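You operate a simulated robot arm through the tools that you are given. There is no shell and no other tool. Be economical: measure what you need, move in short steps, check, and stop when the job is done.

The job below is to be done with a simulated robot arm. You get a single attempt, and the scene is never put back.

JOB
Clamp block No 63 in the vice and brush its top clean.
Fine: use the white brush after clamping, put it back in its holder and leave the block clamped. Set down upright: white brush. What is to be rubbed or washed off counts as gone when no trace of it is left.

It is judged by the outcome, as a careful person would: the job done as asked, and still so three seconds after it is handed in. It fails if anything else is knocked over, pushed out of place, dropped, spilled or broken.

ROBOT AND FRAMES
A 6-joint arm with a two-finger parallel gripper, fixed in place. Base frame: the origin is at the foot of the arm, x ahead of it, y to its left, z up. Lengths are in mm, angles in rad, forces in N, time in s.
With the tool pointing down near the work surface it reaches from about 140 to 840 mm from the base axis. Its first joint turns from -2.897 to 2.897 rad. Payload 3.91 kg.
The TCP is the grasp point between the finger pads, 30 mm short of the fingertips. In the tool frame z runs along the fingers and y along their closing line. The gripper opens to 110 mm. The fingers are 20 mm wide and 10 mm thick; the gripper's body (48 by 112 mm) begins 55 mm behind the TCP.
Orientation is that of the tool frame in the base frame, as a unit quaternion [x, y, z, w]. With the fingers straight down and closing along the base's y, the tool's x points along the base's -x, its y along +y and its z along -z.

CONTROLS
- The arm moves only by the tool jog_arm. Its argument "series" is a list that holds one entry, the list of rows, each a list of 7 numbers: the shift along the tool's x, y, z in units of 25 mm (1.0 is 25 mm), then the turn, a rotation vector about the tool's x, y, z in units of 5 degrees (1.0 is 5 degrees), then the opening, from 0 (shut) to 1 (fully open). In form: [[[x, y, z, wx, wy, wz, hand], ...]]. A call has 1 to 12 rows; each row shifts and turns the commanded pose from where the row before left it, along the tool's axes as they then stand. A call with a number of a shift or a turn outside -1 to 1 is refused whole. Each row takes 0.2 s and may step no farther than 50 mm and 0.15 rad from the row before; otherwise, or with a gripper value out of range, the whole call is refused. A pose out of reach is approached as far as the arm can. The call stops where the force on the tool passes 90 N (or 10 N more than at its start, if that is more) or the arm is blocked; 0.2 s more then pass. Each finger travels about 108 mm/s and halts on what it meets, pressing with about 31 N; the grip force reading is that of the motor and also rises with nothing between the fingers. The clock runs only during rows and for 0.2 s after the last one: add rows that do not move to give the fingers time. It gives the time, the measured TCP pose, the force on the tool (base axes), the opening and the grip force at its end, in the units of the frame above (readings bear some noise), with the torque about the TCP (base axes, N m) and any sound that the robot's microphone picked up.
- Cameras (640 x 400 px; columns grow to the right, rows downward): "scene" is fixed at [225.1, -654.5, 1697.9]; the picture's right is [0.87, -0.50, 0.00], its down [-0.35, -0.61, -0.71] and it looks along [0.35, 0.61, -0.71] (base axes); focal length 327 px, centre (320, 200). "wrist" rides on the gripper at [77, 7, -114] in the tool frame; the picture's right is [-0.09, 1.00, 0.00], its down [-0.80, -0.07, -0.59] and it looks along [-0.59, -0.05, 0.80] (tool axes); focal length 270 px, centre (320, 200). There is no depth. A picture from a camera that has moved, and an enlarged one, comes with that camera's place and axes in the base frame and with its lens. The place of the scene camera against the robot may be out by one fixed shift of up to 12 mm in any direction.
- capture(camera): a new picture of that camera. The clock stands still meanwhile.
- move_column(by): slides the trunk up (or, below 0, down) by that many mm; the arm rides with it, the base frame stays. It gives what a move gives, with no picture.
- zoom(camera, box): a new picture of the part [left, top, right, bottom] of that camera's present view, enlarged. The clock stands still meanwhile.
- hand_in(): hands the job in; it is judged then, once.

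Work in short steps. Places have to be worked out from the pictures, the camera data and where the tool is seen: move nearer, look again, correct. Check each grasp and each placing, and mend what went wrong. You have 120 turns and 84 pictures in all, those below and enlarged ones among them. Open the gripper and draw the arm clear of the work before you hand the job in, unless the task says otherwise; then end with one line.

The tools are called as a command line: name --argument value ..., lists and objects as JSON in quotes. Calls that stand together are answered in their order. jog_arm: Moves the arm, as the interface text tells. Its arguments: {"type":"object","properties":{"series":{"type":"array","items":{"type":"array","items":{"type":"array","items":{"type":"number"}}}}},"required":["series"]} The other tools are called the same way: move_column (by) slides the trunk up or down; capture (camera) takes a picture; zoom (camera, box) takes an enlarged picture of a part of a camera's view; hand_in () hands the job in.

At the start:

```text
time: 0.0
tcp_pos: [332.9, -130.5, 1316.8]
orientation: [0.0, 1.0, 0.0, 0.0]
contact_force: [0.8, 0.5, 0.2]
torque: [-0.02, -0.02, 0.03]
opening: 109.9
finger_force: 0.0
trunk travel left (down, up): [-475.0, 65.0]
```

scene: 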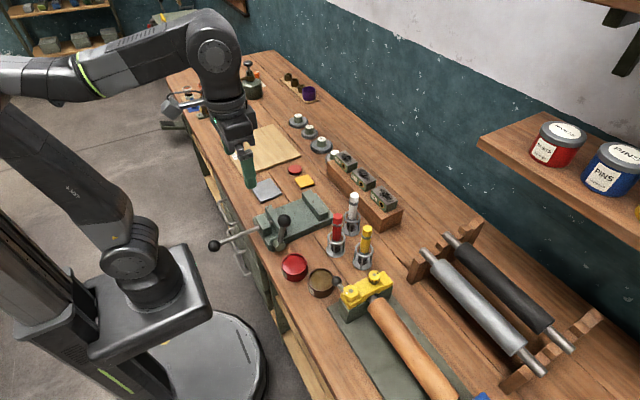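
wrist: 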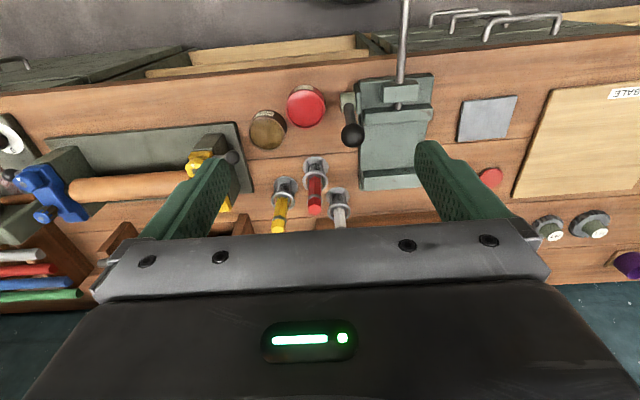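

I'll look closely at the vice, blocks and brushes first.

zoom --camera "scene" --box '[310, 130, 420, 240]'

zoom --camera "scene" --box '[200, 160, 400, 285]'

```text
3.64 times, centred on (365, 185) of scene
camera zoom: at [225.1, -654.5, 1697.9], right [0.87, -0.5, 0.0], down [-0.35, -0.61, -0.71], along [0.35, 0.61, -0.71], focal length 1189 px, centre (156, 254)
```

zoom: 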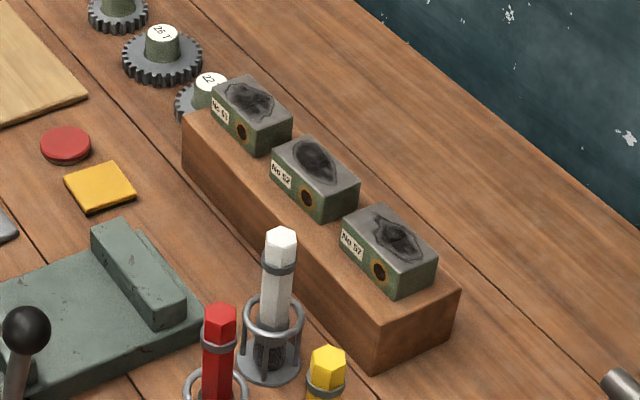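

```text
3.20 times, centred on (300, 222) of scene
camera zoom: at [225.1, -654.5, 1697.9], right [0.87, -0.5, 0.0], down [-0.35, -0.61, -0.71], along [0.35, 0.61, -0.71], focal length 1046 px, centre (384, 128)
```

zoom: 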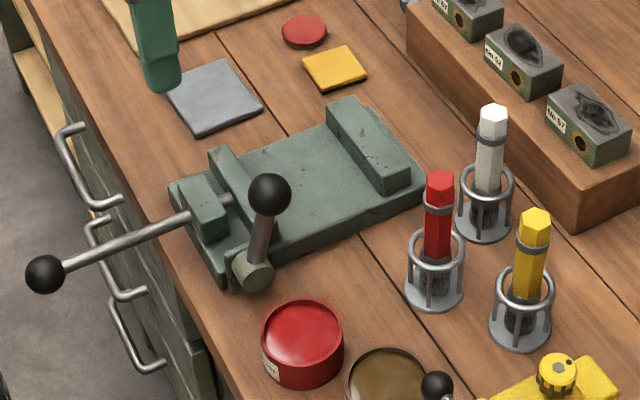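

Read the labels more closely.

zoom --camera "scene" --box '[340, 145, 395, 215]'

zoom --camera "scene" --box '[325, 145, 365, 175]'

zoom --camera "scene" --box '[245, 185, 345, 255]'

```text
5.71 times, centred on (368, 180) of scene
camera zoom: at [225.1, -654.5, 1697.9], right [0.87, -0.5, 0.0], down [-0.35, -0.61, -0.71], along [0.35, 0.61, -0.71], focal length 1868 px, centre (49, 314)
```

zoom: 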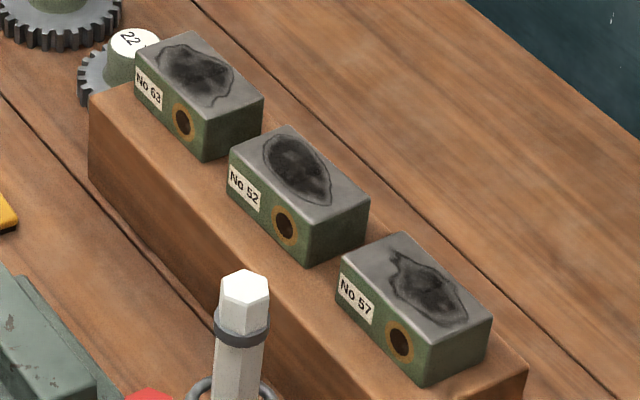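

```text
13.33 times, centred on (345, 160) of scene
camera zoom: at [225.1, -654.5, 1697.9], right [0.87, -0.5, 0.0], down [-0.35, -0.61, -0.71], along [0.35, 0.61, -0.71], focal length 4360 px, centre (-13, 733)
```

zoom: 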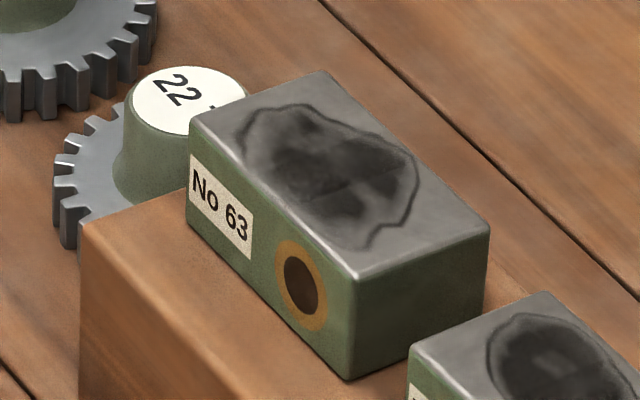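

```text
5.71 times, centred on (295, 220) of scene
camera zoom: at [225.1, -654.5, 1697.9], right [0.87, -0.5, 0.0], down [-0.35, -0.61, -0.71], along [0.35, 0.61, -0.71], focal length 1868 px, centre (463, 86)
```

zoom: 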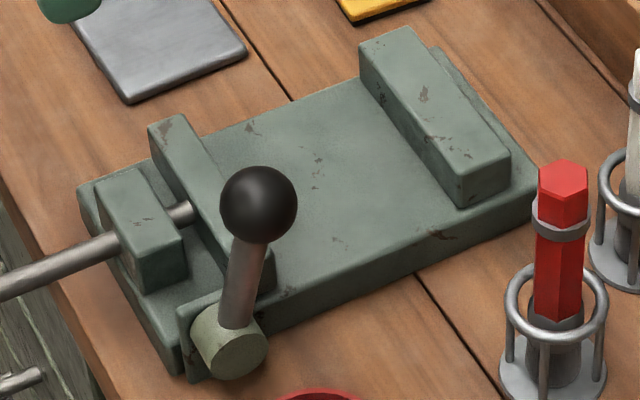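

Block 63 is at the far left of the rack (about x 757, y 83); the vice is centred near y≈0 with a push rod and a side lever. I move to a vantage point short of block 63.

jog_arm --series '[[[-1, 0.71, 0.3, 0, 0, 0, 1], [-1, 0.71, 0.3, 0, 0, 0, 1], [-1, 0.71, 0.3, 0, 0, 0, 1], [-1, 0.71, 0.3, 0, 0, 0, 1], [-1, 0.71, 0.3, 0, 0, 0, 1], [-1, 0.71, 0.3, 0, 0, 0, 1], [-1, 0.71, 0.3, 0, 0, 0, 1], [-1, 0.71, 0.3, 0, 0, 0, 1], [-1, 0.71, 0.3, 0, 0, 0, 1], [-1, 0.71, 0.3, 0, 0, 0, 1], [-1, 0.71, 0.3, 0, 0, 0, 1], [-1, 0.71, 0.3, 0, 0, 0, 1]]]'

capture --camera "wrist"

capture --camera "scene"

```text
time: 2.6
tcp_pos: [635.5, 85.0, 1225.0]
orientation: [0.0, 1.0, 0.0, 0.0]
contact_force: [0.1, -1.3, -0.5]
torque: [-0.01, 0.04, -0.01]
opening: 110.0
finger_force: 0.0
trunk travel left (down, up): [-475.0, 65.0]
```

```text
76 pictures are left
camera wrist: at [558.4, 91.0, 1339.8], right [0.09, 1.0, 0.0], down [0.8, -0.07, 0.59], along [0.59, -0.05, -0.8], focal length 270 px, centre (320, 200)
```

wrist: 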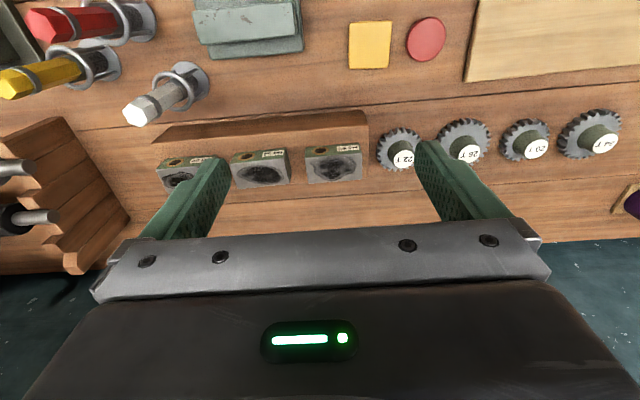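

```text
75 pictures are left
```

scene: 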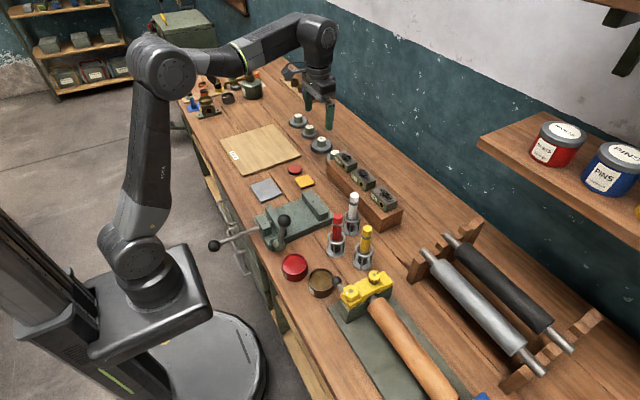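

Block 63 is near (756, 93, 985). Move closer, still short of it, and look again.

jog_arm --series '[[[-0.4, 0.07, 0.9, 0, 0, 0, 1], [-0.4, 0.07, 0.9, 0, 0, 0, 1], [-0.4, 0.07, 0.9, 0, 0, 0, 1], [-0.4, 0.07, 0.9, 0, 0, 0, 1], [-0.4, 0.07, 0.9, 0, 0, 0, 1]]]'

capture --camera "wrist"

```text
time: 3.8
tcp_pos: [685.1, 92.2, 1114.3]
orientation: [0.0, 1.0, 0.001, 0.0]
contact_force: [0.1, -0.4, 0.5]
torque: [0.01, 0.03, 0.01]
opening: 109.9
finger_force: 0.1
trunk travel left (down, up): [-475.0, 65.0]
```

```text
74 pictures are left
camera wrist: at [607.2, 98.9, 1228.3], right [0.09, 1.0, 0.0], down [0.8, -0.07, 0.59], along [0.59, -0.05, -0.8], focal length 270 px, centre (320, 200)
```

wrist: 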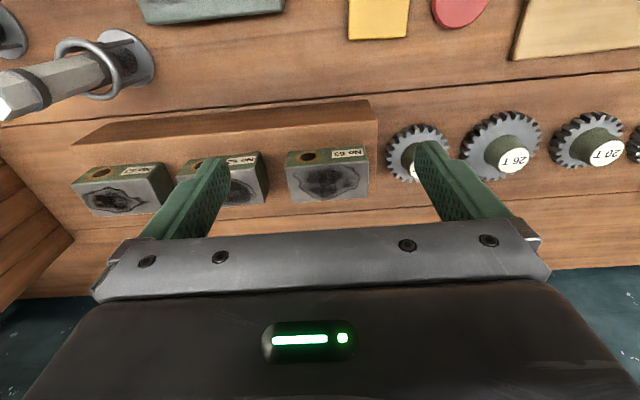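

zoom --camera "wrist" --box '[240, 110, 400, 210]'

```text
4.00 times, centred on (320, 160) of wrist
camera zoom: at [607.2, 98.9, 1228.3], right [0.09, 1.0, 0.0], down [0.8, -0.07, 0.59], along [0.59, -0.05, -0.8], focal length 1081 px, centre (320, 360)
```

zoom: 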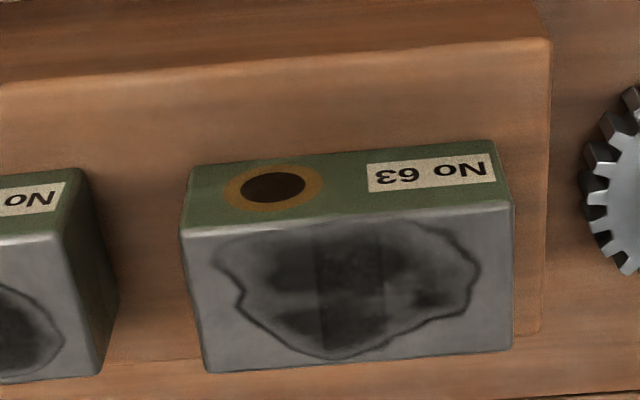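

Block 63 measures ≈85×45×34, top ≈988, centred ≈(763, 94). Move above it with a narrower opening and check.

jog_arm --series '[[[-0.78, 0.02, 0.55, 0, 0, 0, 0.91], [-0.78, 0.02, 0.55, 0, 0, 0, 0.91], [-0.78, 0.02, 0.55, 0, 0, 0, 0.91], [-0.78, 0.02, 0.55, 0, 0, 0, 0.91], [0, 0, 0, 0, 0, 0, 0.91]]]'

capture --camera "wrist"

zoom --camera "scene" --box '[300, 90, 420, 165]'

```text
time: 5.0
tcp_pos: [761.2, 93.8, 1058.5]
orientation: [0.001, 1.0, 0.0, 0.0]
contact_force: [-0.6, 0.5, -0.5]
torque: [0.03, -0.01, 0.01]
opening: 100.0
finger_force: 0.1
trunk travel left (down, up): [-475.0, 65.0]
```

```text
72 pictures are left
camera wrist: at [685.1, 100.7, 1172.9], right [0.09, 1.0, 0.0], down [0.8, -0.07, 0.59], along [0.59, -0.05, -0.8], focal length 270 px, centre (320, 200)
```

wrist: 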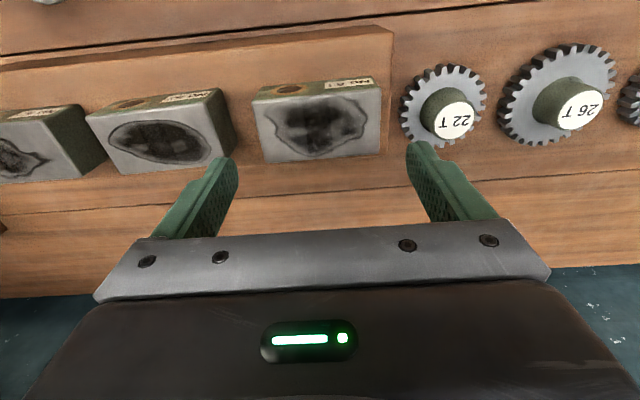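

```text
5.33 times, centred on (360, 128) of scene
camera zoom: at [225.1, -654.5, 1697.9], right [0.87, -0.5, 0.0], down [-0.35, -0.61, -0.71], along [0.35, 0.61, -0.71], focal length 1744 px, centre (107, 587)
```

zoom: 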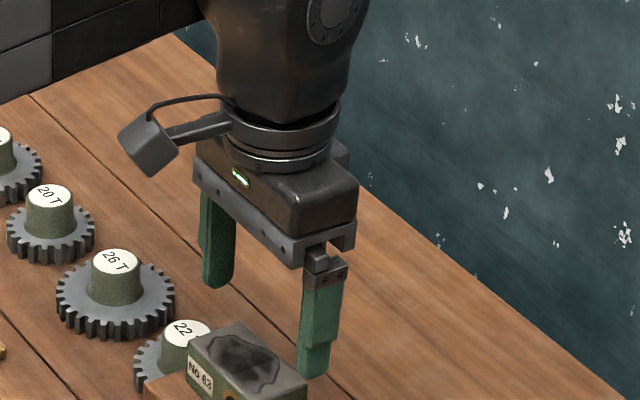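

Zoom for more precise triangulation of the height.

zoom --camera "wrist" --box '[220, 60, 420, 185]'

```text
3.20 times, centred on (320, 122) of wrist
camera zoom: at [685.1, 100.7, 1172.9], right [0.09, 1.0, 0.0], down [0.8, -0.07, 0.59], along [0.59, -0.05, -0.8], focal length 865 px, centre (320, 448)
```

zoom: 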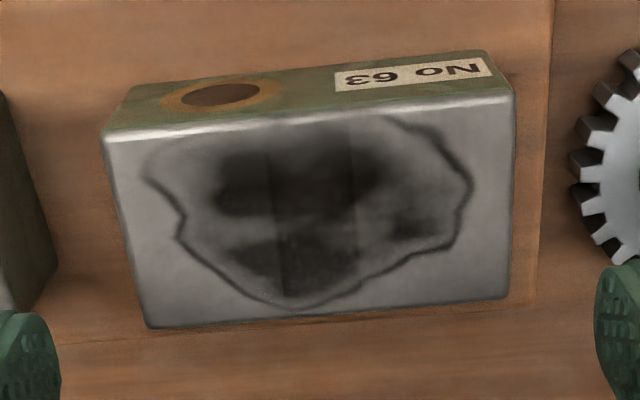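

Refined: block top ≈1001, centre ≈(753, 94.3), length ≈79, rack top ≈969. Shift and descend with opening ~95.

jog_arm --series '[[[0.32, 0.02, 0, 0, 0, 0, 0.86], [0, 0, 0.5, 0, 0, 0, 0.86], [0, 0, 0.5, 0, 0, 0, 0.86]]]'

capture --camera "wrist"

zoom --camera "scene" --box '[310, 120, 390, 170]'

```text
time: 5.8
tcp_pos: [753.4, 95.1, 1032.5]
orientation: [0.0, 1.0, 0.0, 0.0]
contact_force: [-0.3, -1.1, -0.5]
torque: [-0.01, -0.03, 0.01]
opening: 94.7
finger_force: 0.0
trunk travel left (down, up): [-475.0, 65.0]
```

```text
69 pictures are left
camera wrist: at [677.4, 101.8, 1147.5], right [0.09, 1.0, 0.0], down [0.8, -0.07, 0.59], along [0.59, -0.05, -0.8], focal length 270 px, centre (320, 200)
```

wrist: 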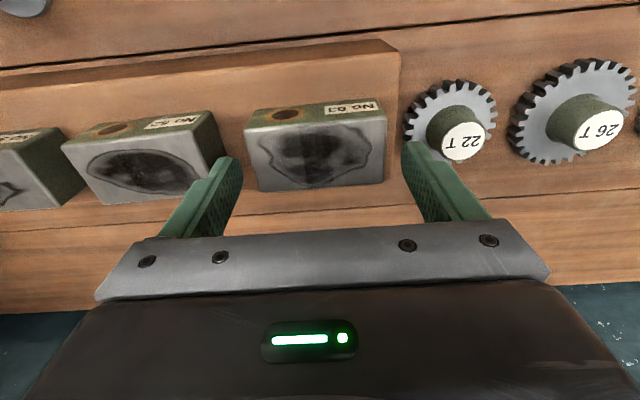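

```text
8.00 times, centred on (350, 145) of scene
camera zoom: at [225.1, -654.5, 1697.9], right [0.87, -0.5, 0.0], down [-0.35, -0.61, -0.71], along [0.35, 0.61, -0.71], focal length 2616 px, centre (80, 640)
```

zoom: 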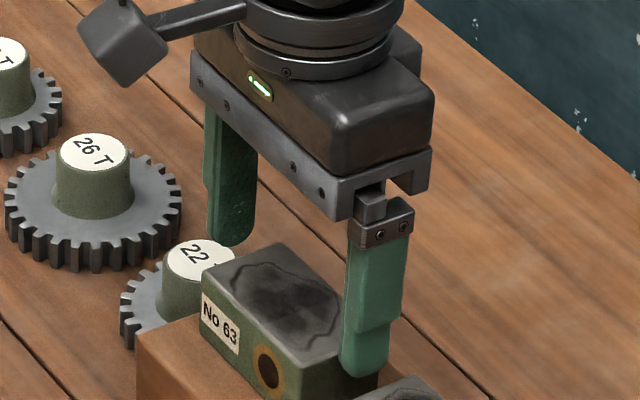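

Fingers straddle the block symmetrically. Descend 27 mm and close.

jog_arm --series '[[[0, -0.02, 0.55, 0, 0, 0, 0.86], [0, 0, 0.53, 0, 0, 0, 0.86], [0, 0, 0, 0, 0, 0, 0.86]]]'

zoom --camera "scene" --box '[310, 120, 390, 170]'

```text
time: 6.6
tcp_pos: [753.0, 94.1, 1006.7]
orientation: [0.0, 1.0, 0.0, 0.0]
contact_force: [0.3, -0.2, -0.9]
torque: [-0.03, 0.0, 0.03]
opening: 94.6
finger_force: 0.0
trunk travel left (down, up): [-475.0, 65.0]
```

```text
8.00 times, centred on (350, 145) of scene
camera zoom: at [225.1, -654.5, 1697.9], right [0.87, -0.5, 0.0], down [-0.35, -0.61, -0.71], along [0.35, 0.61, -0.71], focal length 2616 px, centre (80, 640)
```

zoom: 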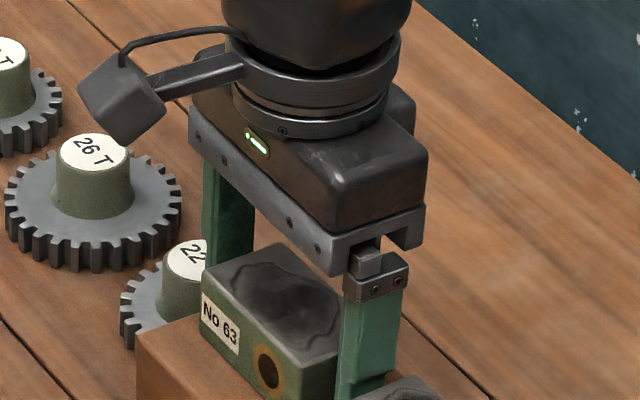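

In place, no contact. Close the gripper.

jog_arm --series '[[[0, 0, 0, 0, 0, 0, 0.6], [0, 0, 0, 0, 0, 0, 0.6], [0, 0, 0, 0, 0, 0, 0.6]]]'

jog_arm --series '[[[0, 0, -0.4, 0, 0, 0, 0.5], [0, 0, -0.8, 0, 0, 0, 0.5], [0, 0, -0.8, 0, 0, 0, 0.5]]]'

capture --camera "wrist"

capture --camera "scene"

```text
time: 7.4
tcp_pos: [753.8, 94.5, 1006.2]
orientation: [-0.001, 1.0, 0.0, 0.0]
contact_force: [0.2, -0.4, 0.0]
torque: [-0.27, 0.0, 0.07]
opening: 80.0
finger_force: 30.7
trunk travel left (down, up): [-475.0, 65.0]
```

```text
time: 8.2
tcp_pos: [754.1, 93.5, 1056.7]
orientation: [0.001, 1.0, 0.0, 0.0]
contact_force: [-0.2, 0.1, -7.2]
torque: [-0.02, -0.01, 0.01]
opening: 79.8
finger_force: 31.3
trunk travel left (down, up): [-475.0, 65.0]
```

```text
66 pictures are left
camera wrist: at [677.3, 100.7, 1170.8], right [0.09, 1.0, 0.0], down [0.8, -0.07, 0.59], along [0.59, -0.05, -0.8], focal length 270 px, centre (320, 200)
```

wrist: 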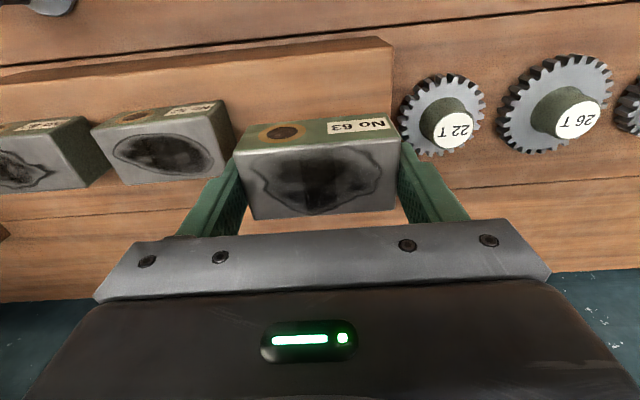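

```text
65 pictures are left
```

scene: 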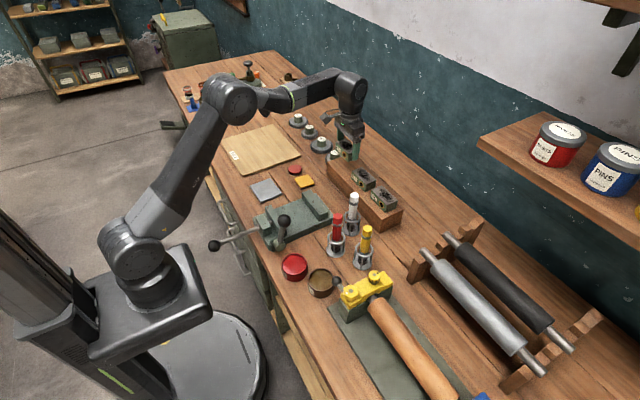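

Block is held (80 mm). Carry it to a viewing position above the vice.

jog_arm --series '[[[0, 0, -1, 0, 0, 0, 0.5], [0, 0, -1, 0, 0, 0, 0.5], [1, -0.36, -0.4, 0, 0, 0, 0.5], [1, -0.36, -0.4, 0, 0, 0, 0.5], [1, -0.36, -0.4, 0, 0, 0, 0.5], [1, -0.36, -0.4, 0, 0, 0, 0.5], [1, -0.36, 0, 0, 0, 0, 0.5], [1, -0.36, 0, 0, 0, 0, 0.5], [1, -0.36, 0, 0, 0, 0, 0.5], [1, -0.36, 0, 0, 0, 0, 0.5], [1, -0.36, 0, 0, 0, 0, 0.5], [1, -0.36, 0, 0, 0, 0, 0.5]]]'

capture --camera "wrist"

capture --camera "scene"

```text
time: 10.8
tcp_pos: [504.6, 3.7, 1147.3]
orientation: [0.0, 1.0, 0.001, 0.0]
contact_force: [-1.3, 0.1, -7.1]
torque: [0.02, 0.0, 0.01]
opening: 79.8
finger_force: 31.1
trunk travel left (down, up): [-475.0, 65.0]
```

```text
64 pictures are left
camera wrist: at [427.1, 10.3, 1261.5], right [0.09, 1.0, 0.0], down [0.8, -0.07, 0.59], along [0.59, -0.05, -0.8], focal length 270 px, centre (320, 200)
```

wrist: 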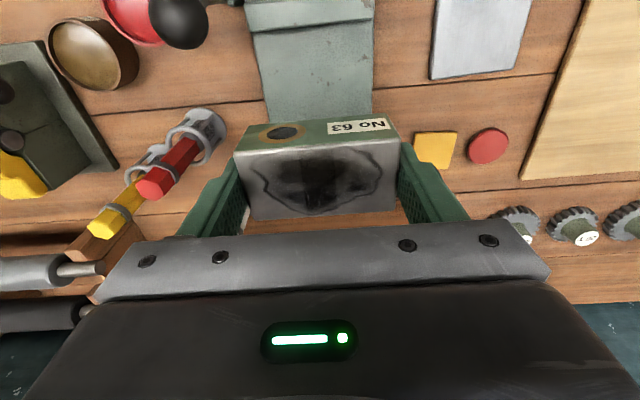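

```text
63 pictures are left
```

scene: 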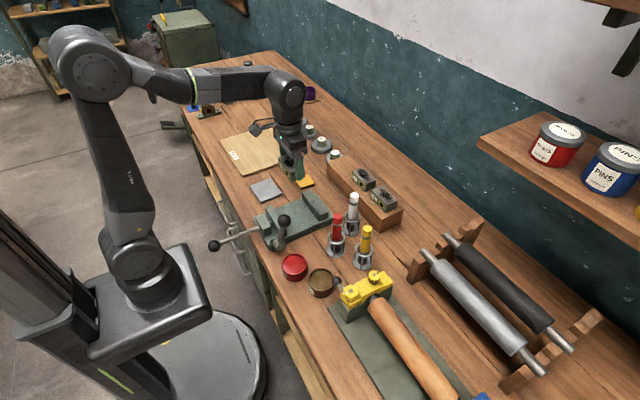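

The block hides the fixed jaw; back off to see the whole vice.

jog_arm --series '[[[1, -0.3, -0.5, 0, 0, 0, 0.5], [1, -0.3, -0.5, 0, 0, 0, 0.5], [1, -0.3, -0.5, 0, 0, 0, 0.5], [1, -0.3, -0.5, 0, 0, 0, 0.5], [1, -0.2, -0.5, 0, 0, 0, 0.5], [0.4, 0, -0.5, 0, 0, 0, 0.5]]]'

capture --camera "wrist"

```text
time: 12.2
tcp_pos: [368.3, -32.0, 1221.0]
orientation: [0.0, 1.0, 0.0, 0.0]
contact_force: [-0.4, -0.3, -7.7]
torque: [-0.01, -0.01, -0.04]
opening: 80.0
finger_force: 31.4
trunk travel left (down, up): [-475.0, 65.0]
```

```text
62 pictures are left
camera wrist: at [291.7, -25.0, 1335.2], right [0.09, 1.0, 0.0], down [0.8, -0.07, 0.59], along [0.59, -0.05, -0.8], focal length 270 px, centre (320, 200)
```

wrist: 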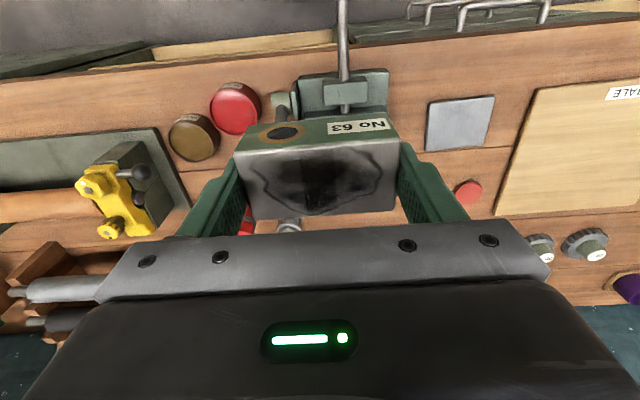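

Shift to −y so the vice is seen beside the block.

jog_arm --series '[[[0, -1, 0.4, 0, 0, 0, 0.5], [0, -1, 0.4, 0, 0, 0, 0.5], [0, -1, 0.4, 0, 0, 0, 0.5], [0, -1, 0.4, 0, 0, 0, 0.5], [0, -1, 0.4, 0, 0, 0, 0.5], [0, -1, 0.4, 0, 0, 0, 0.5]]]'

capture --camera "wrist"

```text
time: 13.6
tcp_pos: [370.2, -183.8, 1161.8]
orientation: [0.0, 1.0, 0.0, 0.0]
contact_force: [-0.7, 0.2, -6.9]
torque: [0.0, -0.01, -0.03]
opening: 79.6
finger_force: 31.2
trunk travel left (down, up): [-475.0, 65.0]
```

```text
61 pictures are left
camera wrist: at [292.6, -176.5, 1275.5], right [0.09, 1.0, 0.0], down [0.8, -0.07, 0.59], along [0.59, -0.05, -0.8], focal length 270 px, centre (320, 200)
```

wrist: 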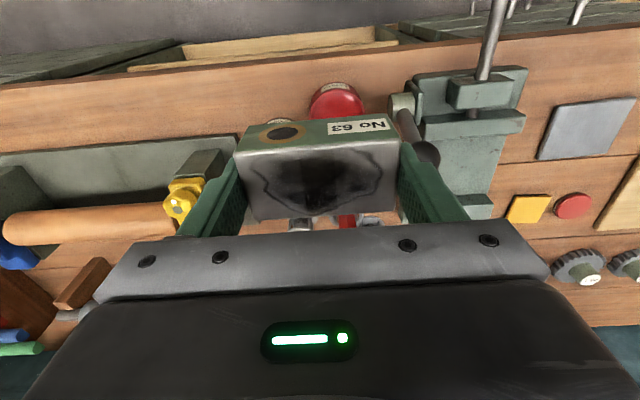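

Zoom on the vice.

zoom --camera "wrist" --box '[370, 40, 570, 230]'

```text
2.11 times, centred on (470, 135) of wrist
camera zoom: at [292.6, -176.5, 1275.5], right [0.09, 1.0, 0.0], down [0.8, -0.07, 0.59], along [0.59, -0.05, -0.8], focal length 569 px, centre (4, 337)
```

zoom: 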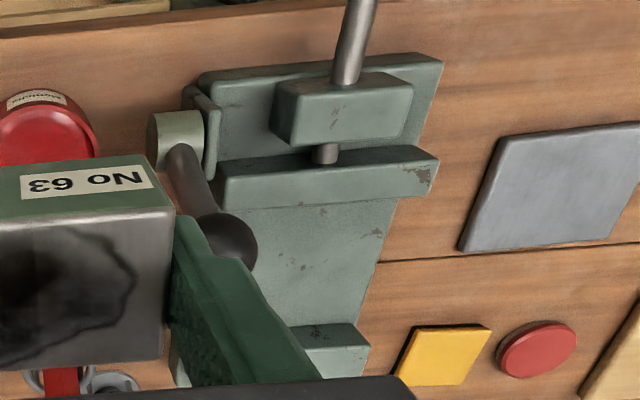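

The fixed jaw is at about x≈560 and the moving jaw about x≈440, but estimates differ by ~15 mm. Get a nearer side view.

jog_arm --series '[[[-0.9, 0.1, 0.4, 0, 0, 0, 0.5], [-0.9, 0.1, 0.4, 0, 0, 0, 0.5], [-0.9, 0.1, 0.4, 0, 0, 0, 0.5], [-0.9, 0.1, 0.4, 0, 0, 0, 0.5], [-0.9, 0.1, 0.4, 0, 0, 0, 0.5]]]'

zoom --camera "wrist" --box '[380, 0, 640, 240]'

```text
time: 14.8
tcp_pos: [482.3, -169.2, 1112.0]
orientation: [0.0, 1.0, -0.001, -0.001]
contact_force: [-0.3, 1.2, -8.0]
torque: [-0.01, -0.03, -0.04]
opening: 80.0
finger_force: 30.6
trunk travel left (down, up): [-475.0, 65.0]
```

```text
1.67 times, centred on (510, 120) of wrist
camera zoom: at [406.3, -162.2, 1226.2], right [0.09, 1.0, 0.0], down [0.8, -0.07, 0.59], along [0.59, -0.05, -0.8], focal length 450 px, centre (3, 333)
```

zoom: 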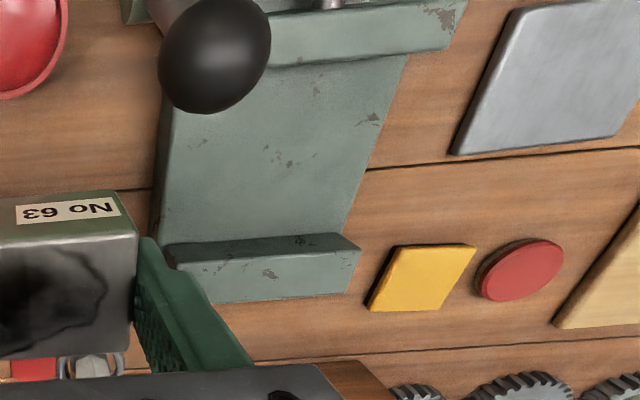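

Fixed jaw face x≈561, jaws span y −58…64, floor ≈926, jaw tops ≈949; moving jaw face ≈447. Move the block above (530, 3).

jog_arm --series '[[[-0.28, 0.98, 0.3, 0, 0, 0, 0.5], [-0.28, 0.98, 0.3, 0, 0, 0, 0.5], [-0.28, 0.98, 0.3, 0, 0, 0, 0.5], [-0.28, 0.98, 0.3, 0, 0, 0, 0.5], [-0.28, 0.98, 0.3, 0, 0, 0, 0.5], [-0.28, 0.98, 0.6, 0, 0, 0, 0.5], [-0.28, 0.98, 0.6, 0, 0, 0, 0.5]]]'

capture --camera "wrist"

zoom --camera "scene" --box '[230, 150, 360, 260]'

```text
time: 16.4
tcp_pos: [531.1, 4.1, 1043.5]
orientation: [0.0, 1.0, 0.001, 0.0]
contact_force: [-0.5, -0.8, -7.3]
torque: [0.01, 0.0, 0.0]
opening: 79.7
finger_force: 30.9
trunk travel left (down, up): [-475.0, 65.0]
```

```text
58 pictures are left
camera wrist: at [454.3, 10.2, 1157.9], right [0.09, 1.0, 0.0], down [0.8, -0.07, 0.59], along [0.59, -0.05, -0.8], focal length 270 px, centre (320, 200)
```

wrist: 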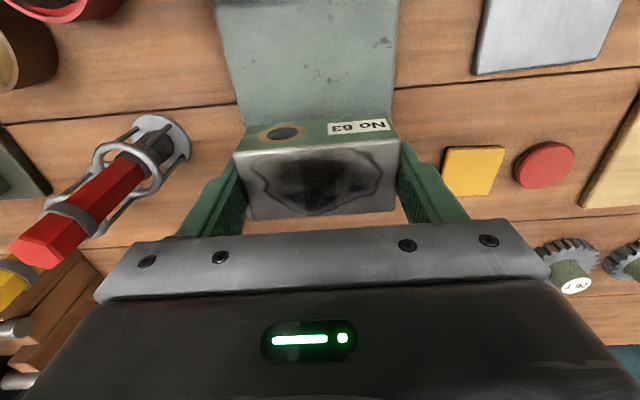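

```text
3.64 times, centred on (295, 205) of scene
camera zoom: at [225.1, -654.5, 1697.9], right [0.87, -0.5, 0.0], down [-0.35, -0.61, -0.71], along [0.35, 0.61, -0.71], focal length 1189 px, centre (411, 182)
```

zoom: 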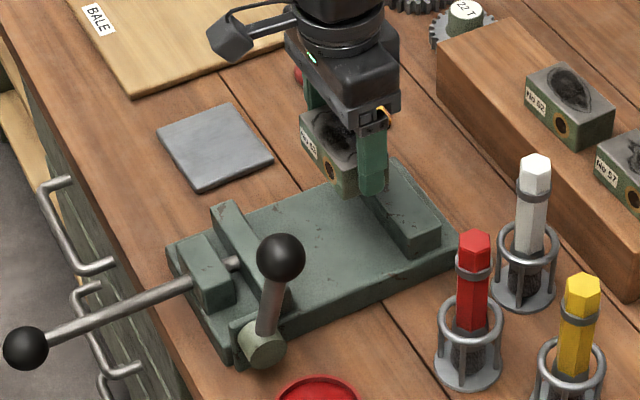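

Aligned. Descend to TCP 985 and check against the fixed jaw.

jog_arm --series '[[[0.04, -0.04, 0.8, 0, 0, 0, 0.5], [0, 0, 0.8, 0, 0, 0, 0.5], [0, 0, 0.7, 0, 0, 0, 0.5], [0, 0, 0, 0, 0, 0, 0.5]]]'

zoom --camera "scene" --box '[260, 175, 340, 245]'

zoom --camera "wrist" --box '[180, 0, 460, 230]'

```text
time: 17.4
tcp_pos: [528.6, 1.5, 986.0]
orientation: [0.001, 1.0, 0.0, 0.0]
contact_force: [0.0, -0.5, -7.7]
torque: [0.0, -0.01, 0.0]
opening: 79.9
finger_force: 30.8
trunk travel left (down, up): [-475.0, 65.0]
```

```text
5.71 times, centred on (300, 210) of scene
camera zoom: at [225.1, -654.5, 1697.9], right [0.87, -0.5, 0.0], down [-0.35, -0.61, -0.71], along [0.35, 0.61, -0.71], focal length 1868 px, centre (434, 143)
```

zoom: 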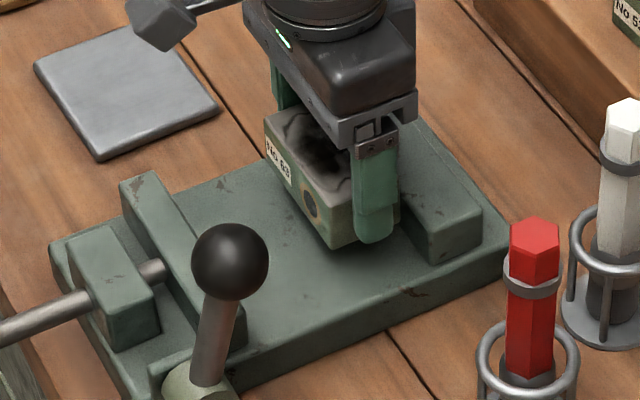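

```text
1.74 times, centred on (320, 115) of wrist
camera zoom: at [452.7, 8.5, 1100.5], right [0.09, 1.0, 0.0], down [0.8, -0.07, 0.59], along [0.59, -0.05, -0.8], focal length 470 px, centre (320, 348)
```

zoom: 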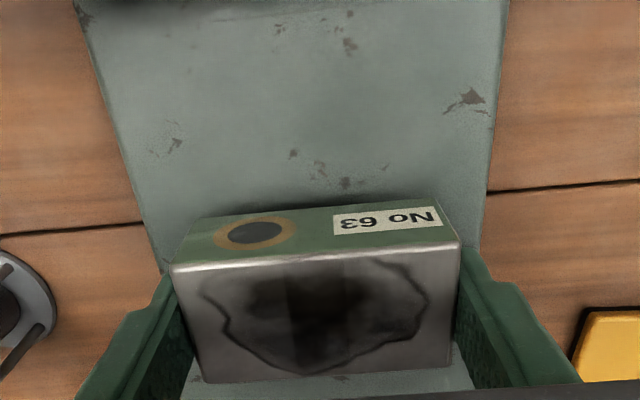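

Clear of the jaw. Lower gently to expected contact (~TCP 963).

jog_arm --series '[[[0, 0, 0.4, 0, 0, 0, 0.5], [0, 0, 0.2, 0, 0, 0, 0.5], [0, 0, 0, 0, 0, 0, 0.5]]]'

jog_arm --series '[[[0, 0, 0.12, 0, 0, 0, 0.5], [0, 0, 0, 0, 0, 0, 0.5]]]'

zoom --camera "scene" --box '[260, 175, 340, 245]'

```text
time: 18.2
tcp_pos: [530.3, 2.1, 970.8]
orientation: [0.0, 1.0, 0.0, 0.0]
contact_force: [0.1, 0.1, -7.0]
torque: [0.01, 0.0, -0.03]
opening: 79.9
finger_force: 30.5
trunk travel left (down, up): [-475.0, 65.0]
```

```text
time: 18.8
tcp_pos: [529.7, 2.5, 968.0]
orientation: [0.0, 1.0, -0.001, 0.0]
contact_force: [-0.6, -0.4, -6.1]
torque: [-0.02, -0.02, -0.01]
opening: 80.0
finger_force: 30.9
trunk travel left (down, up): [-475.0, 65.0]
```

```text
5.71 times, centred on (300, 210) of scene
camera zoom: at [225.1, -654.5, 1697.9], right [0.87, -0.5, 0.0], down [-0.35, -0.61, -0.71], along [0.35, 0.61, -0.71], focal length 1868 px, centre (434, 143)
```

zoom: 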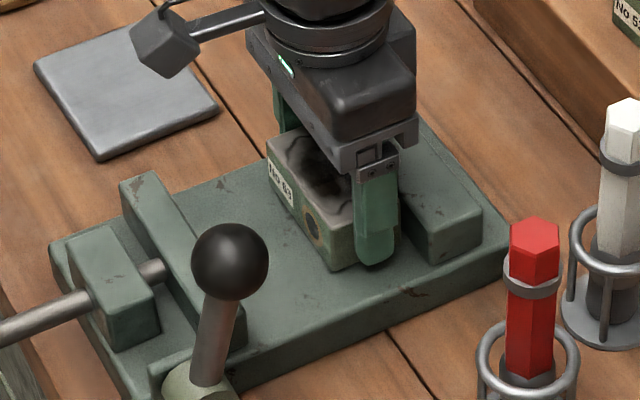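

Still free (force −6). Continue in 2.5 mm increments.

jog_arm --series '[[[0, 0, 0.1, 0, 0, 0, 0.5], [0, 0, 0, 0, 0, 0, 0.5]]]'

jog_arm --series '[[[0, 0, 0.1, 0, 0, 0, 0.5], [0, 0, 0, 0, 0, 0, 0.5]]]'

```text
time: 19.4
tcp_pos: [528.9, 2.3, 965.4]
orientation: [0.0, 1.0, 0.0, 0.0]
contact_force: [-0.1, 0.1, -1.6]
torque: [-0.01, 0.08, 0.03]
opening: 80.0
finger_force: 31.4
trunk travel left (down, up): [-475.0, 65.0]
```

```text
time: 20.0
tcp_pos: [529.7, 2.4, 964.8]
orientation: [0.0, 1.0, 0.0, 0.002]
contact_force: [2.1, 0.1, 21.1]
torque: [-0.02, -0.07, 0.12]
opening: 80.0
finger_force: 30.5
trunk travel left (down, up): [-475.0, 65.0]
```

Contact at TCP ≈965: the block is on the vice floor. Ease up and open, then rise.

jog_arm --series '[[[0, 0, -0.06, 0, 0, 0, 0.5], [0, 0, 0, 0, 0, 0, 0.86], [0, 0, 0, 0, 0, 0, 0.86], [0, 0, -0.6, 0, 0, 0, 0.86], [0, 0, -1, 0, 0, 0, 0.86], [0, 0, -1, 0, 0, 0, 0.86], [0, 0, -1, 0, 0, 0, 0.86]]]'

capture --camera "wrist"

zoom --camera "scene" --box '[200, 175, 360, 275]'

```text
time: 21.6
tcp_pos: [528.3, 2.0, 1054.6]
orientation: [0.001, 1.0, 0.0, 0.0]
contact_force: [-0.4, 0.1, 0.5]
torque: [0.0, 0.02, 0.0]
opening: 94.6
finger_force: 0.0
trunk travel left (down, up): [-475.0, 65.0]
```

```text
53 pictures are left
camera wrist: at [451.9, 8.4, 1169.6], right [0.09, 1.0, 0.0], down [0.8, -0.07, 0.59], along [0.59, -0.05, -0.8], focal length 270 px, centre (320, 200)
```

wrist: 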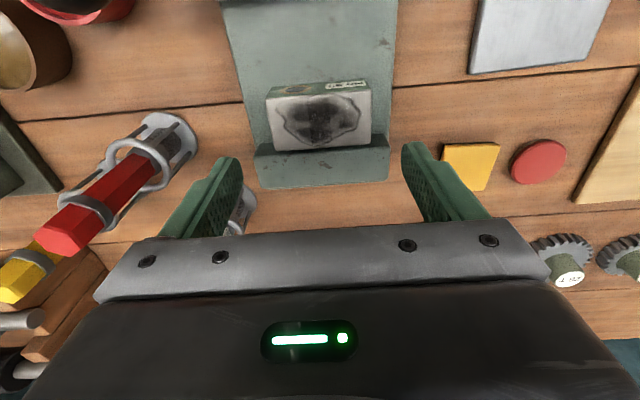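

```text
4.00 times, centred on (280, 225) of scene
camera zoom: at [225.1, -654.5, 1697.9], right [0.87, -0.5, 0.0], down [-0.35, -0.61, -0.71], along [0.35, 0.61, -0.71], focal length 1308 px, centre (480, 100)
```

zoom: 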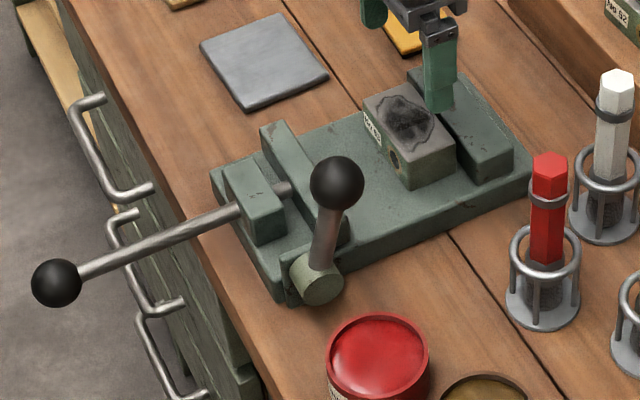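

Block stands in the vice. Next go back over the vice with closed fingers toward the push-rod ball (≈(245, 0, 945)).

jog_arm --series '[[[0.5, 0, -0.5, 0, 0, 0, 0.86], [1, 0, 0, 0, 0, 0, 0], [1, 0, 0, 0, 0, 0, 0], [1, 0, 0, 0, 0, 0, 0], [1, 0, 0, 0, 0, 0, 0], [1, 0, 0, 0, 0, 0, 0], [1, 0, 0, 0, 0, 0, 0], [1, 0, 0, 0, 0, 0, 0], [1, 0, 0, 0, 0, 0, 0], [1, 0, 0, 0, 0, 0, 0]]]'

capture --camera "wrist"

capture --camera "scene"

```text
time: 23.8
tcp_pos: [291.6, 2.5, 1068.3]
orientation: [0.0, 1.0, 0.0, 0.0]
contact_force: [0.0, -0.3, -1.0]
torque: [0.0, 0.01, 0.03]
opening: 0.0
finger_force: 30.7
trunk travel left (down, up): [-475.0, 65.0]
```

```text
51 pictures are left
camera wrist: at [214.7, 9.2, 1182.2], right [0.09, 1.0, 0.0], down [0.8, -0.07, 0.59], along [0.59, -0.05, -0.8], focal length 270 px, centre (320, 200)
```

wrist: 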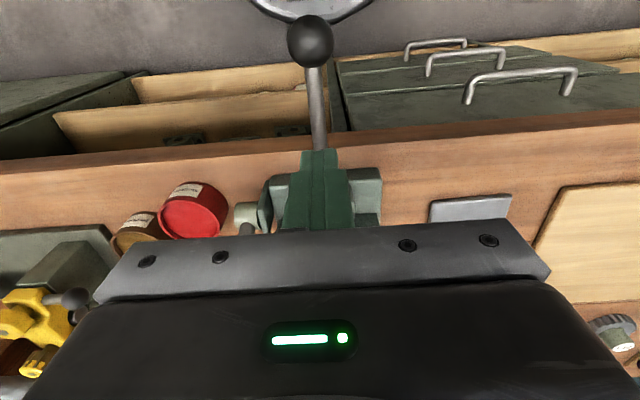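

```text
50 pictures are left
```

scene: 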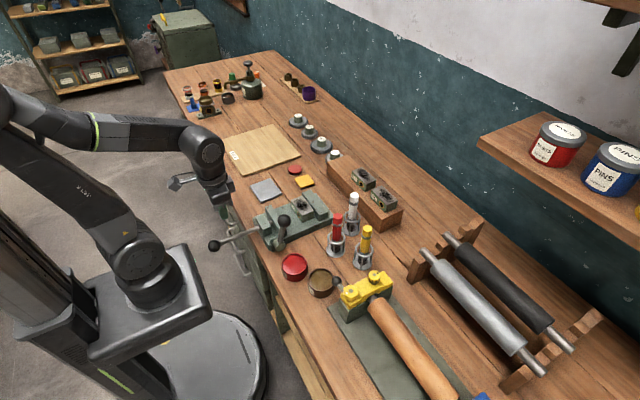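

Ball at ≈(240, 0, 945), radius ≈17. Go to x≈198, then descend.

jog_arm --series '[[[0.95, -0.02, 0, 0, 0, 0, 0], [0.95, -0.02, 0, 0, 0, 0, 0], [0.95, -0.02, 0, 0, 0, 0, 0], [0.9, -0.02, 0, 0, 0, 0, 0], [0, 0, 0.7, 0, 0, 0, 0], [0, 0, 0.7, 0, 0, 0, 0]]]'

capture --camera "scene"

capture --camera "wrist"

```text
time: 25.2
tcp_pos: [198.5, -0.3, 1031.4]
orientation: [-0.001, 1.0, 0.0, 0.001]
contact_force: [-0.4, -1.0, -0.8]
torque: [-0.03, 0.01, -0.01]
opening: 0.0
finger_force: 31.3
trunk travel left (down, up): [-475.0, 65.0]
```

```text
49 pictures are left
```

scene: 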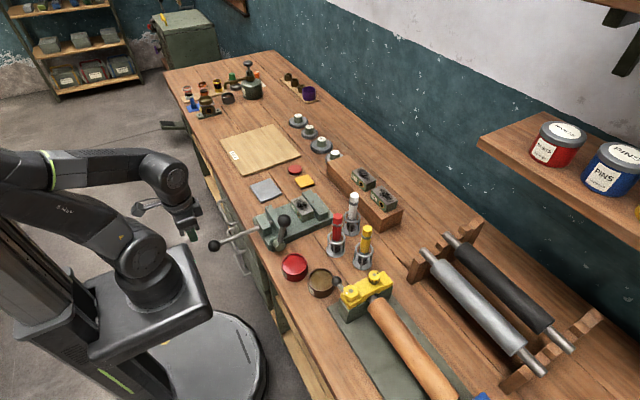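

```text
48 pictures are left
camera wrist: at [121.6, 6.3, 1146.3], right [0.09, 1.0, 0.0], down [0.8, -0.07, 0.6], along [0.59, -0.05, -0.8], focal length 270 px, centre (320, 200)
```

wrist: 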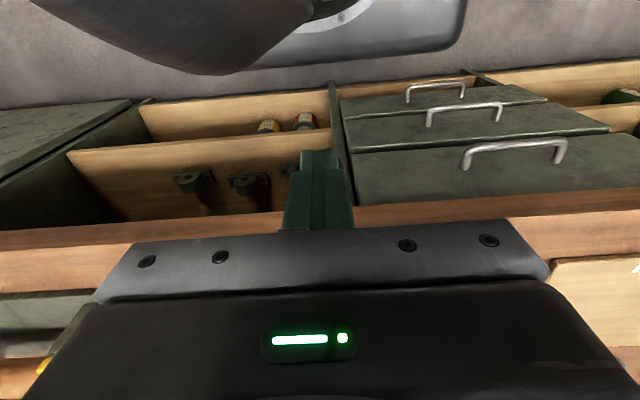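

Descend alongside the ball to TCP z≈952.

jog_arm --series '[[[0, 0, 0.8, 0, 0, 0, 0], [0, 0, 0.8, 0, 0, 0, 0], [0, 0, 0.8, 0, 0, 0, 0], [0, 0, 0.75, 0, 0, 0, 0]]]'

zoom --camera "scene" --box '[110, 140, 350, 290]'

```text
time: 25.7
tcp_pos: [204.6, 2.5, 1008.4]
orientation: [-0.001, 1.0, 0.001, 0.007]
contact_force: [2.5, -0.5, 2.8]
torque: [0.05, 0.58, 0.02]
opening: 0.0
finger_force: 31.4
trunk travel left (down, up): [-475.0, 65.0]
stopped in row 2: the force on the tool passed its limit (the readings are from after the stop); the commanded pose is now the measured one
```

```text
2.67 times, centred on (230, 215) of scene
camera zoom: at [225.1, -654.5, 1697.9], right [0.87, -0.5, 0.0], down [-0.35, -0.61, -0.71], along [0.35, 0.61, -0.71], focal length 872 px, centre (560, 160)
```

zoom: 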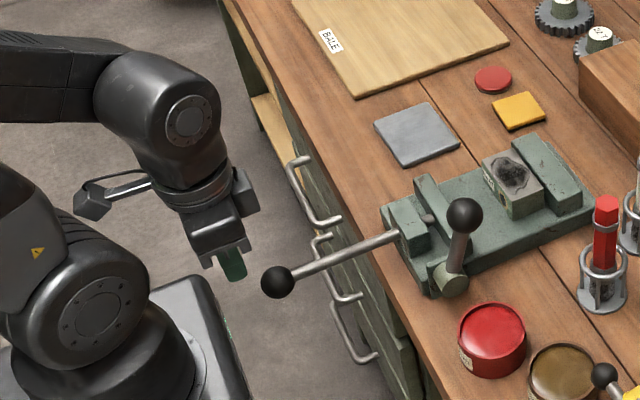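

The wrist camera touched the arm's own shoulder. I'll raise and instead lower the trunk so the geometry to the shoulder stays easy.

jog_arm --series '[[[0, 0, -0.6, 0, 0, 0, 0], [0.2, -0.1, -0.8, 0, 0, 0, 0]]]'

move_column --by -40

zoom --camera "scene" --box '[110, 140, 350, 290]'

```text
time: 26.3
tcp_pos: [199.8, 0.1, 1041.8]
orientation: [-0.001, 1.0, 0.0, 0.003]
contact_force: [-0.4, 0.9, -0.6]
torque: [0.01, -0.02, 0.02]
opening: 0.1
finger_force: 31.3
trunk travel left (down, up): [-475.0, 65.0]
```

```text
time: 27.1
tcp_pos: [200.2, -0.4, 1002.6]
orientation: [-0.001, 1.0, 0.0, 0.008]
contact_force: [-0.3, 0.5, -0.4]
torque: [0.0, 0.01, -0.02]
opening: 0.0
finger_force: 31.2
trunk travel left (down, up): [-435.0, 105.0]
```

```text
2.67 times, centred on (230, 215) of scene
camera zoom: at [225.1, -654.5, 1697.9], right [0.87, -0.5, 0.0], down [-0.35, -0.61, -0.71], along [0.35, 0.61, -0.71], focal length 872 px, centre (560, 160)
```

zoom: 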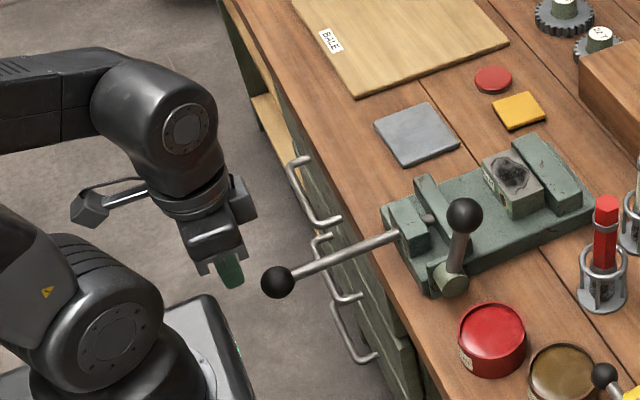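

Lower the trunk 48 mm more and check.

move_column --by -48

zoom --camera "scene" --box '[110, 160, 350, 310]'

```text
time: 28.1
tcp_pos: [201.0, 0.0, 955.8]
orientation: [-0.001, 1.0, 0.001, 0.006]
contact_force: [0.1, 0.1, -1.5]
torque: [0.01, -0.03, 0.01]
opening: 0.0
finger_force: 30.6
trunk travel left (down, up): [-387.0, 153.0]
```

```text
2.67 times, centred on (230, 235) of scene
camera zoom: at [225.1, -654.5, 1697.9], right [0.87, -0.5, 0.0], down [-0.35, -0.61, -0.71], along [0.35, 0.61, -0.71], focal length 872 px, centre (560, 107)
```

zoom: 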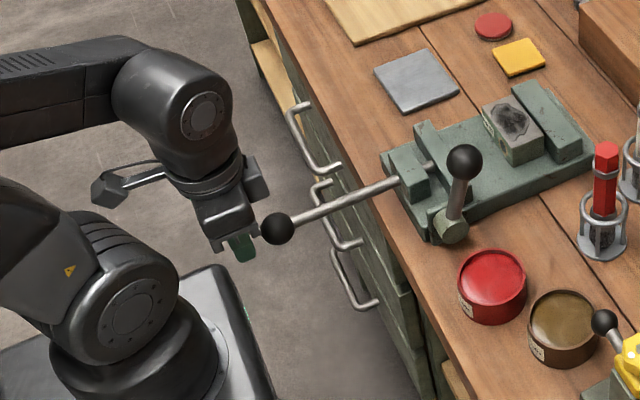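

Level with the ball. Push forward about 40 mm.

jog_arm --series '[[[-0.3, 0, 0, 0, 0, 0, 0], [-0.3, 0, 0, 0, 0, 0, 0], [-0.3, 0, 0, 0, 0, 0, 0], [-0.3, 0, 0, 0, 0, 0, 0], [-0.3, 0, 0, 0, 0, 0, 0]]]'

zoom --camera "scene" --box '[170, 160, 350, 270]'

```text
time: 29.2
tcp_pos: [237.0, 0.0, 954.6]
orientation: [-0.001, 1.0, 0.0, 0.006]
contact_force: [-0.6, -0.3, -1.1]
torque: [0.03, -0.04, -0.01]
opening: 0.1
finger_force: 31.2
trunk travel left (down, up): [-387.0, 153.0]
```

```text
3.56 times, centred on (260, 215) of scene
camera zoom: at [225.1, -654.5, 1697.9], right [0.87, -0.5, 0.0], down [-0.35, -0.61, -0.71], along [0.35, 0.61, -0.71], focal length 1163 px, centre (533, 147)
```

zoom: 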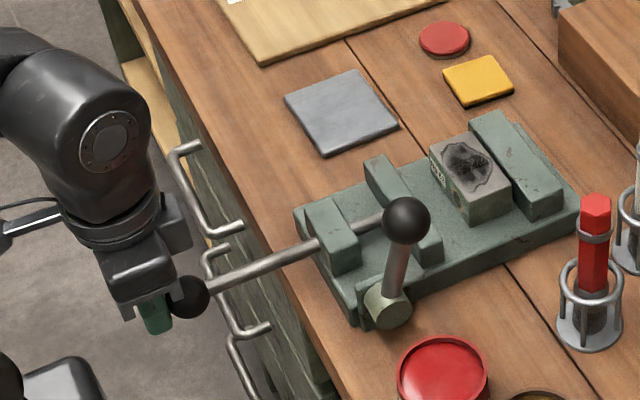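

The jaw slides freely. Continue until block contact, in small steps.

jog_arm --series '[[[-0.3, 0, 0, 0, 0, 0, 0], [-0.3, 0, 0, 0, 0, 0, 0], [-0.3, 0, 0, 0, 0, 0, 0], [-0.2, 0, 0, 0, 0, 0, 0], [-0.2, 0, 0, 0, 0, 0, 0]]]'

zoom --camera "scene" --box '[240, 170, 340, 250]'

```text
time: 30.4
tcp_pos: [269.4, 0.4, 956.4]
orientation: [-0.001, 1.0, 0.001, 0.006]
contact_force: [-0.5, -0.6, 0.2]
torque: [-0.02, 0.02, -0.01]
opening: 0.2
finger_force: 31.3
trunk travel left (down, up): [-387.0, 153.0]
```

```text
5.00 times, centred on (290, 210) of scene
camera zoom: at [225.1, -654.5, 1697.9], right [0.87, -0.5, 0.0], down [-0.35, -0.61, -0.71], along [0.35, 0.61, -0.71], focal length 1635 px, centre (470, 150)
```

zoom: 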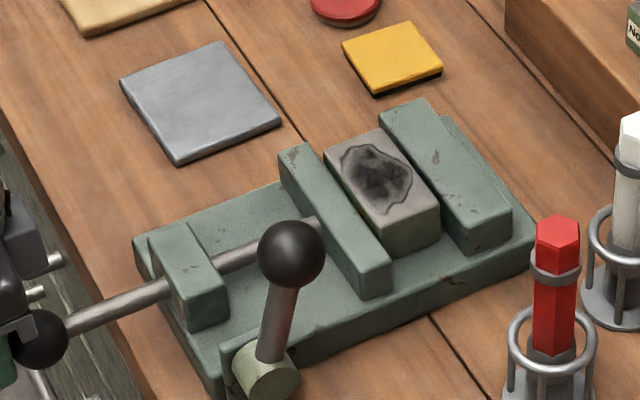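

Nearly there; creep on until force builds.

jog_arm --series '[[[-0.1, 0, 0, 0, 0, 0, 0], [-0.1, 0, 0, 0, 0, 0, 0], [-0.1, 0, 0, 0, 0, 0, 0], [-0.1, 0, 0, 0, 0, 0, 0], [-0.1, 0, 0, 0, 0, 0, 0]]]'

zoom --camera "scene" --box '[240, 170, 340, 250]'

```text
time: 31.6
tcp_pos: [276.2, 0.6, 957.1]
orientation: [-0.001, 1.0, 0.0, 0.005]
contact_force: [-36.1, 1.0, 5.5]
torque: [0.02, 0.35, 0.01]
opening: 0.0
finger_force: 31.0
trunk travel left (down, up): [-387.0, 153.0]
```

```text
5.00 times, centred on (290, 210) of scene
camera zoom: at [225.1, -654.5, 1697.9], right [0.87, -0.5, 0.0], down [-0.35, -0.61, -0.71], along [0.35, 0.61, -0.71], focal length 1635 px, centre (470, 150)
```

zoom: 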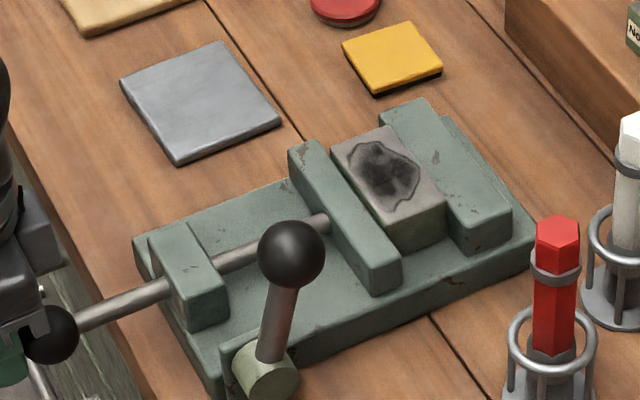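

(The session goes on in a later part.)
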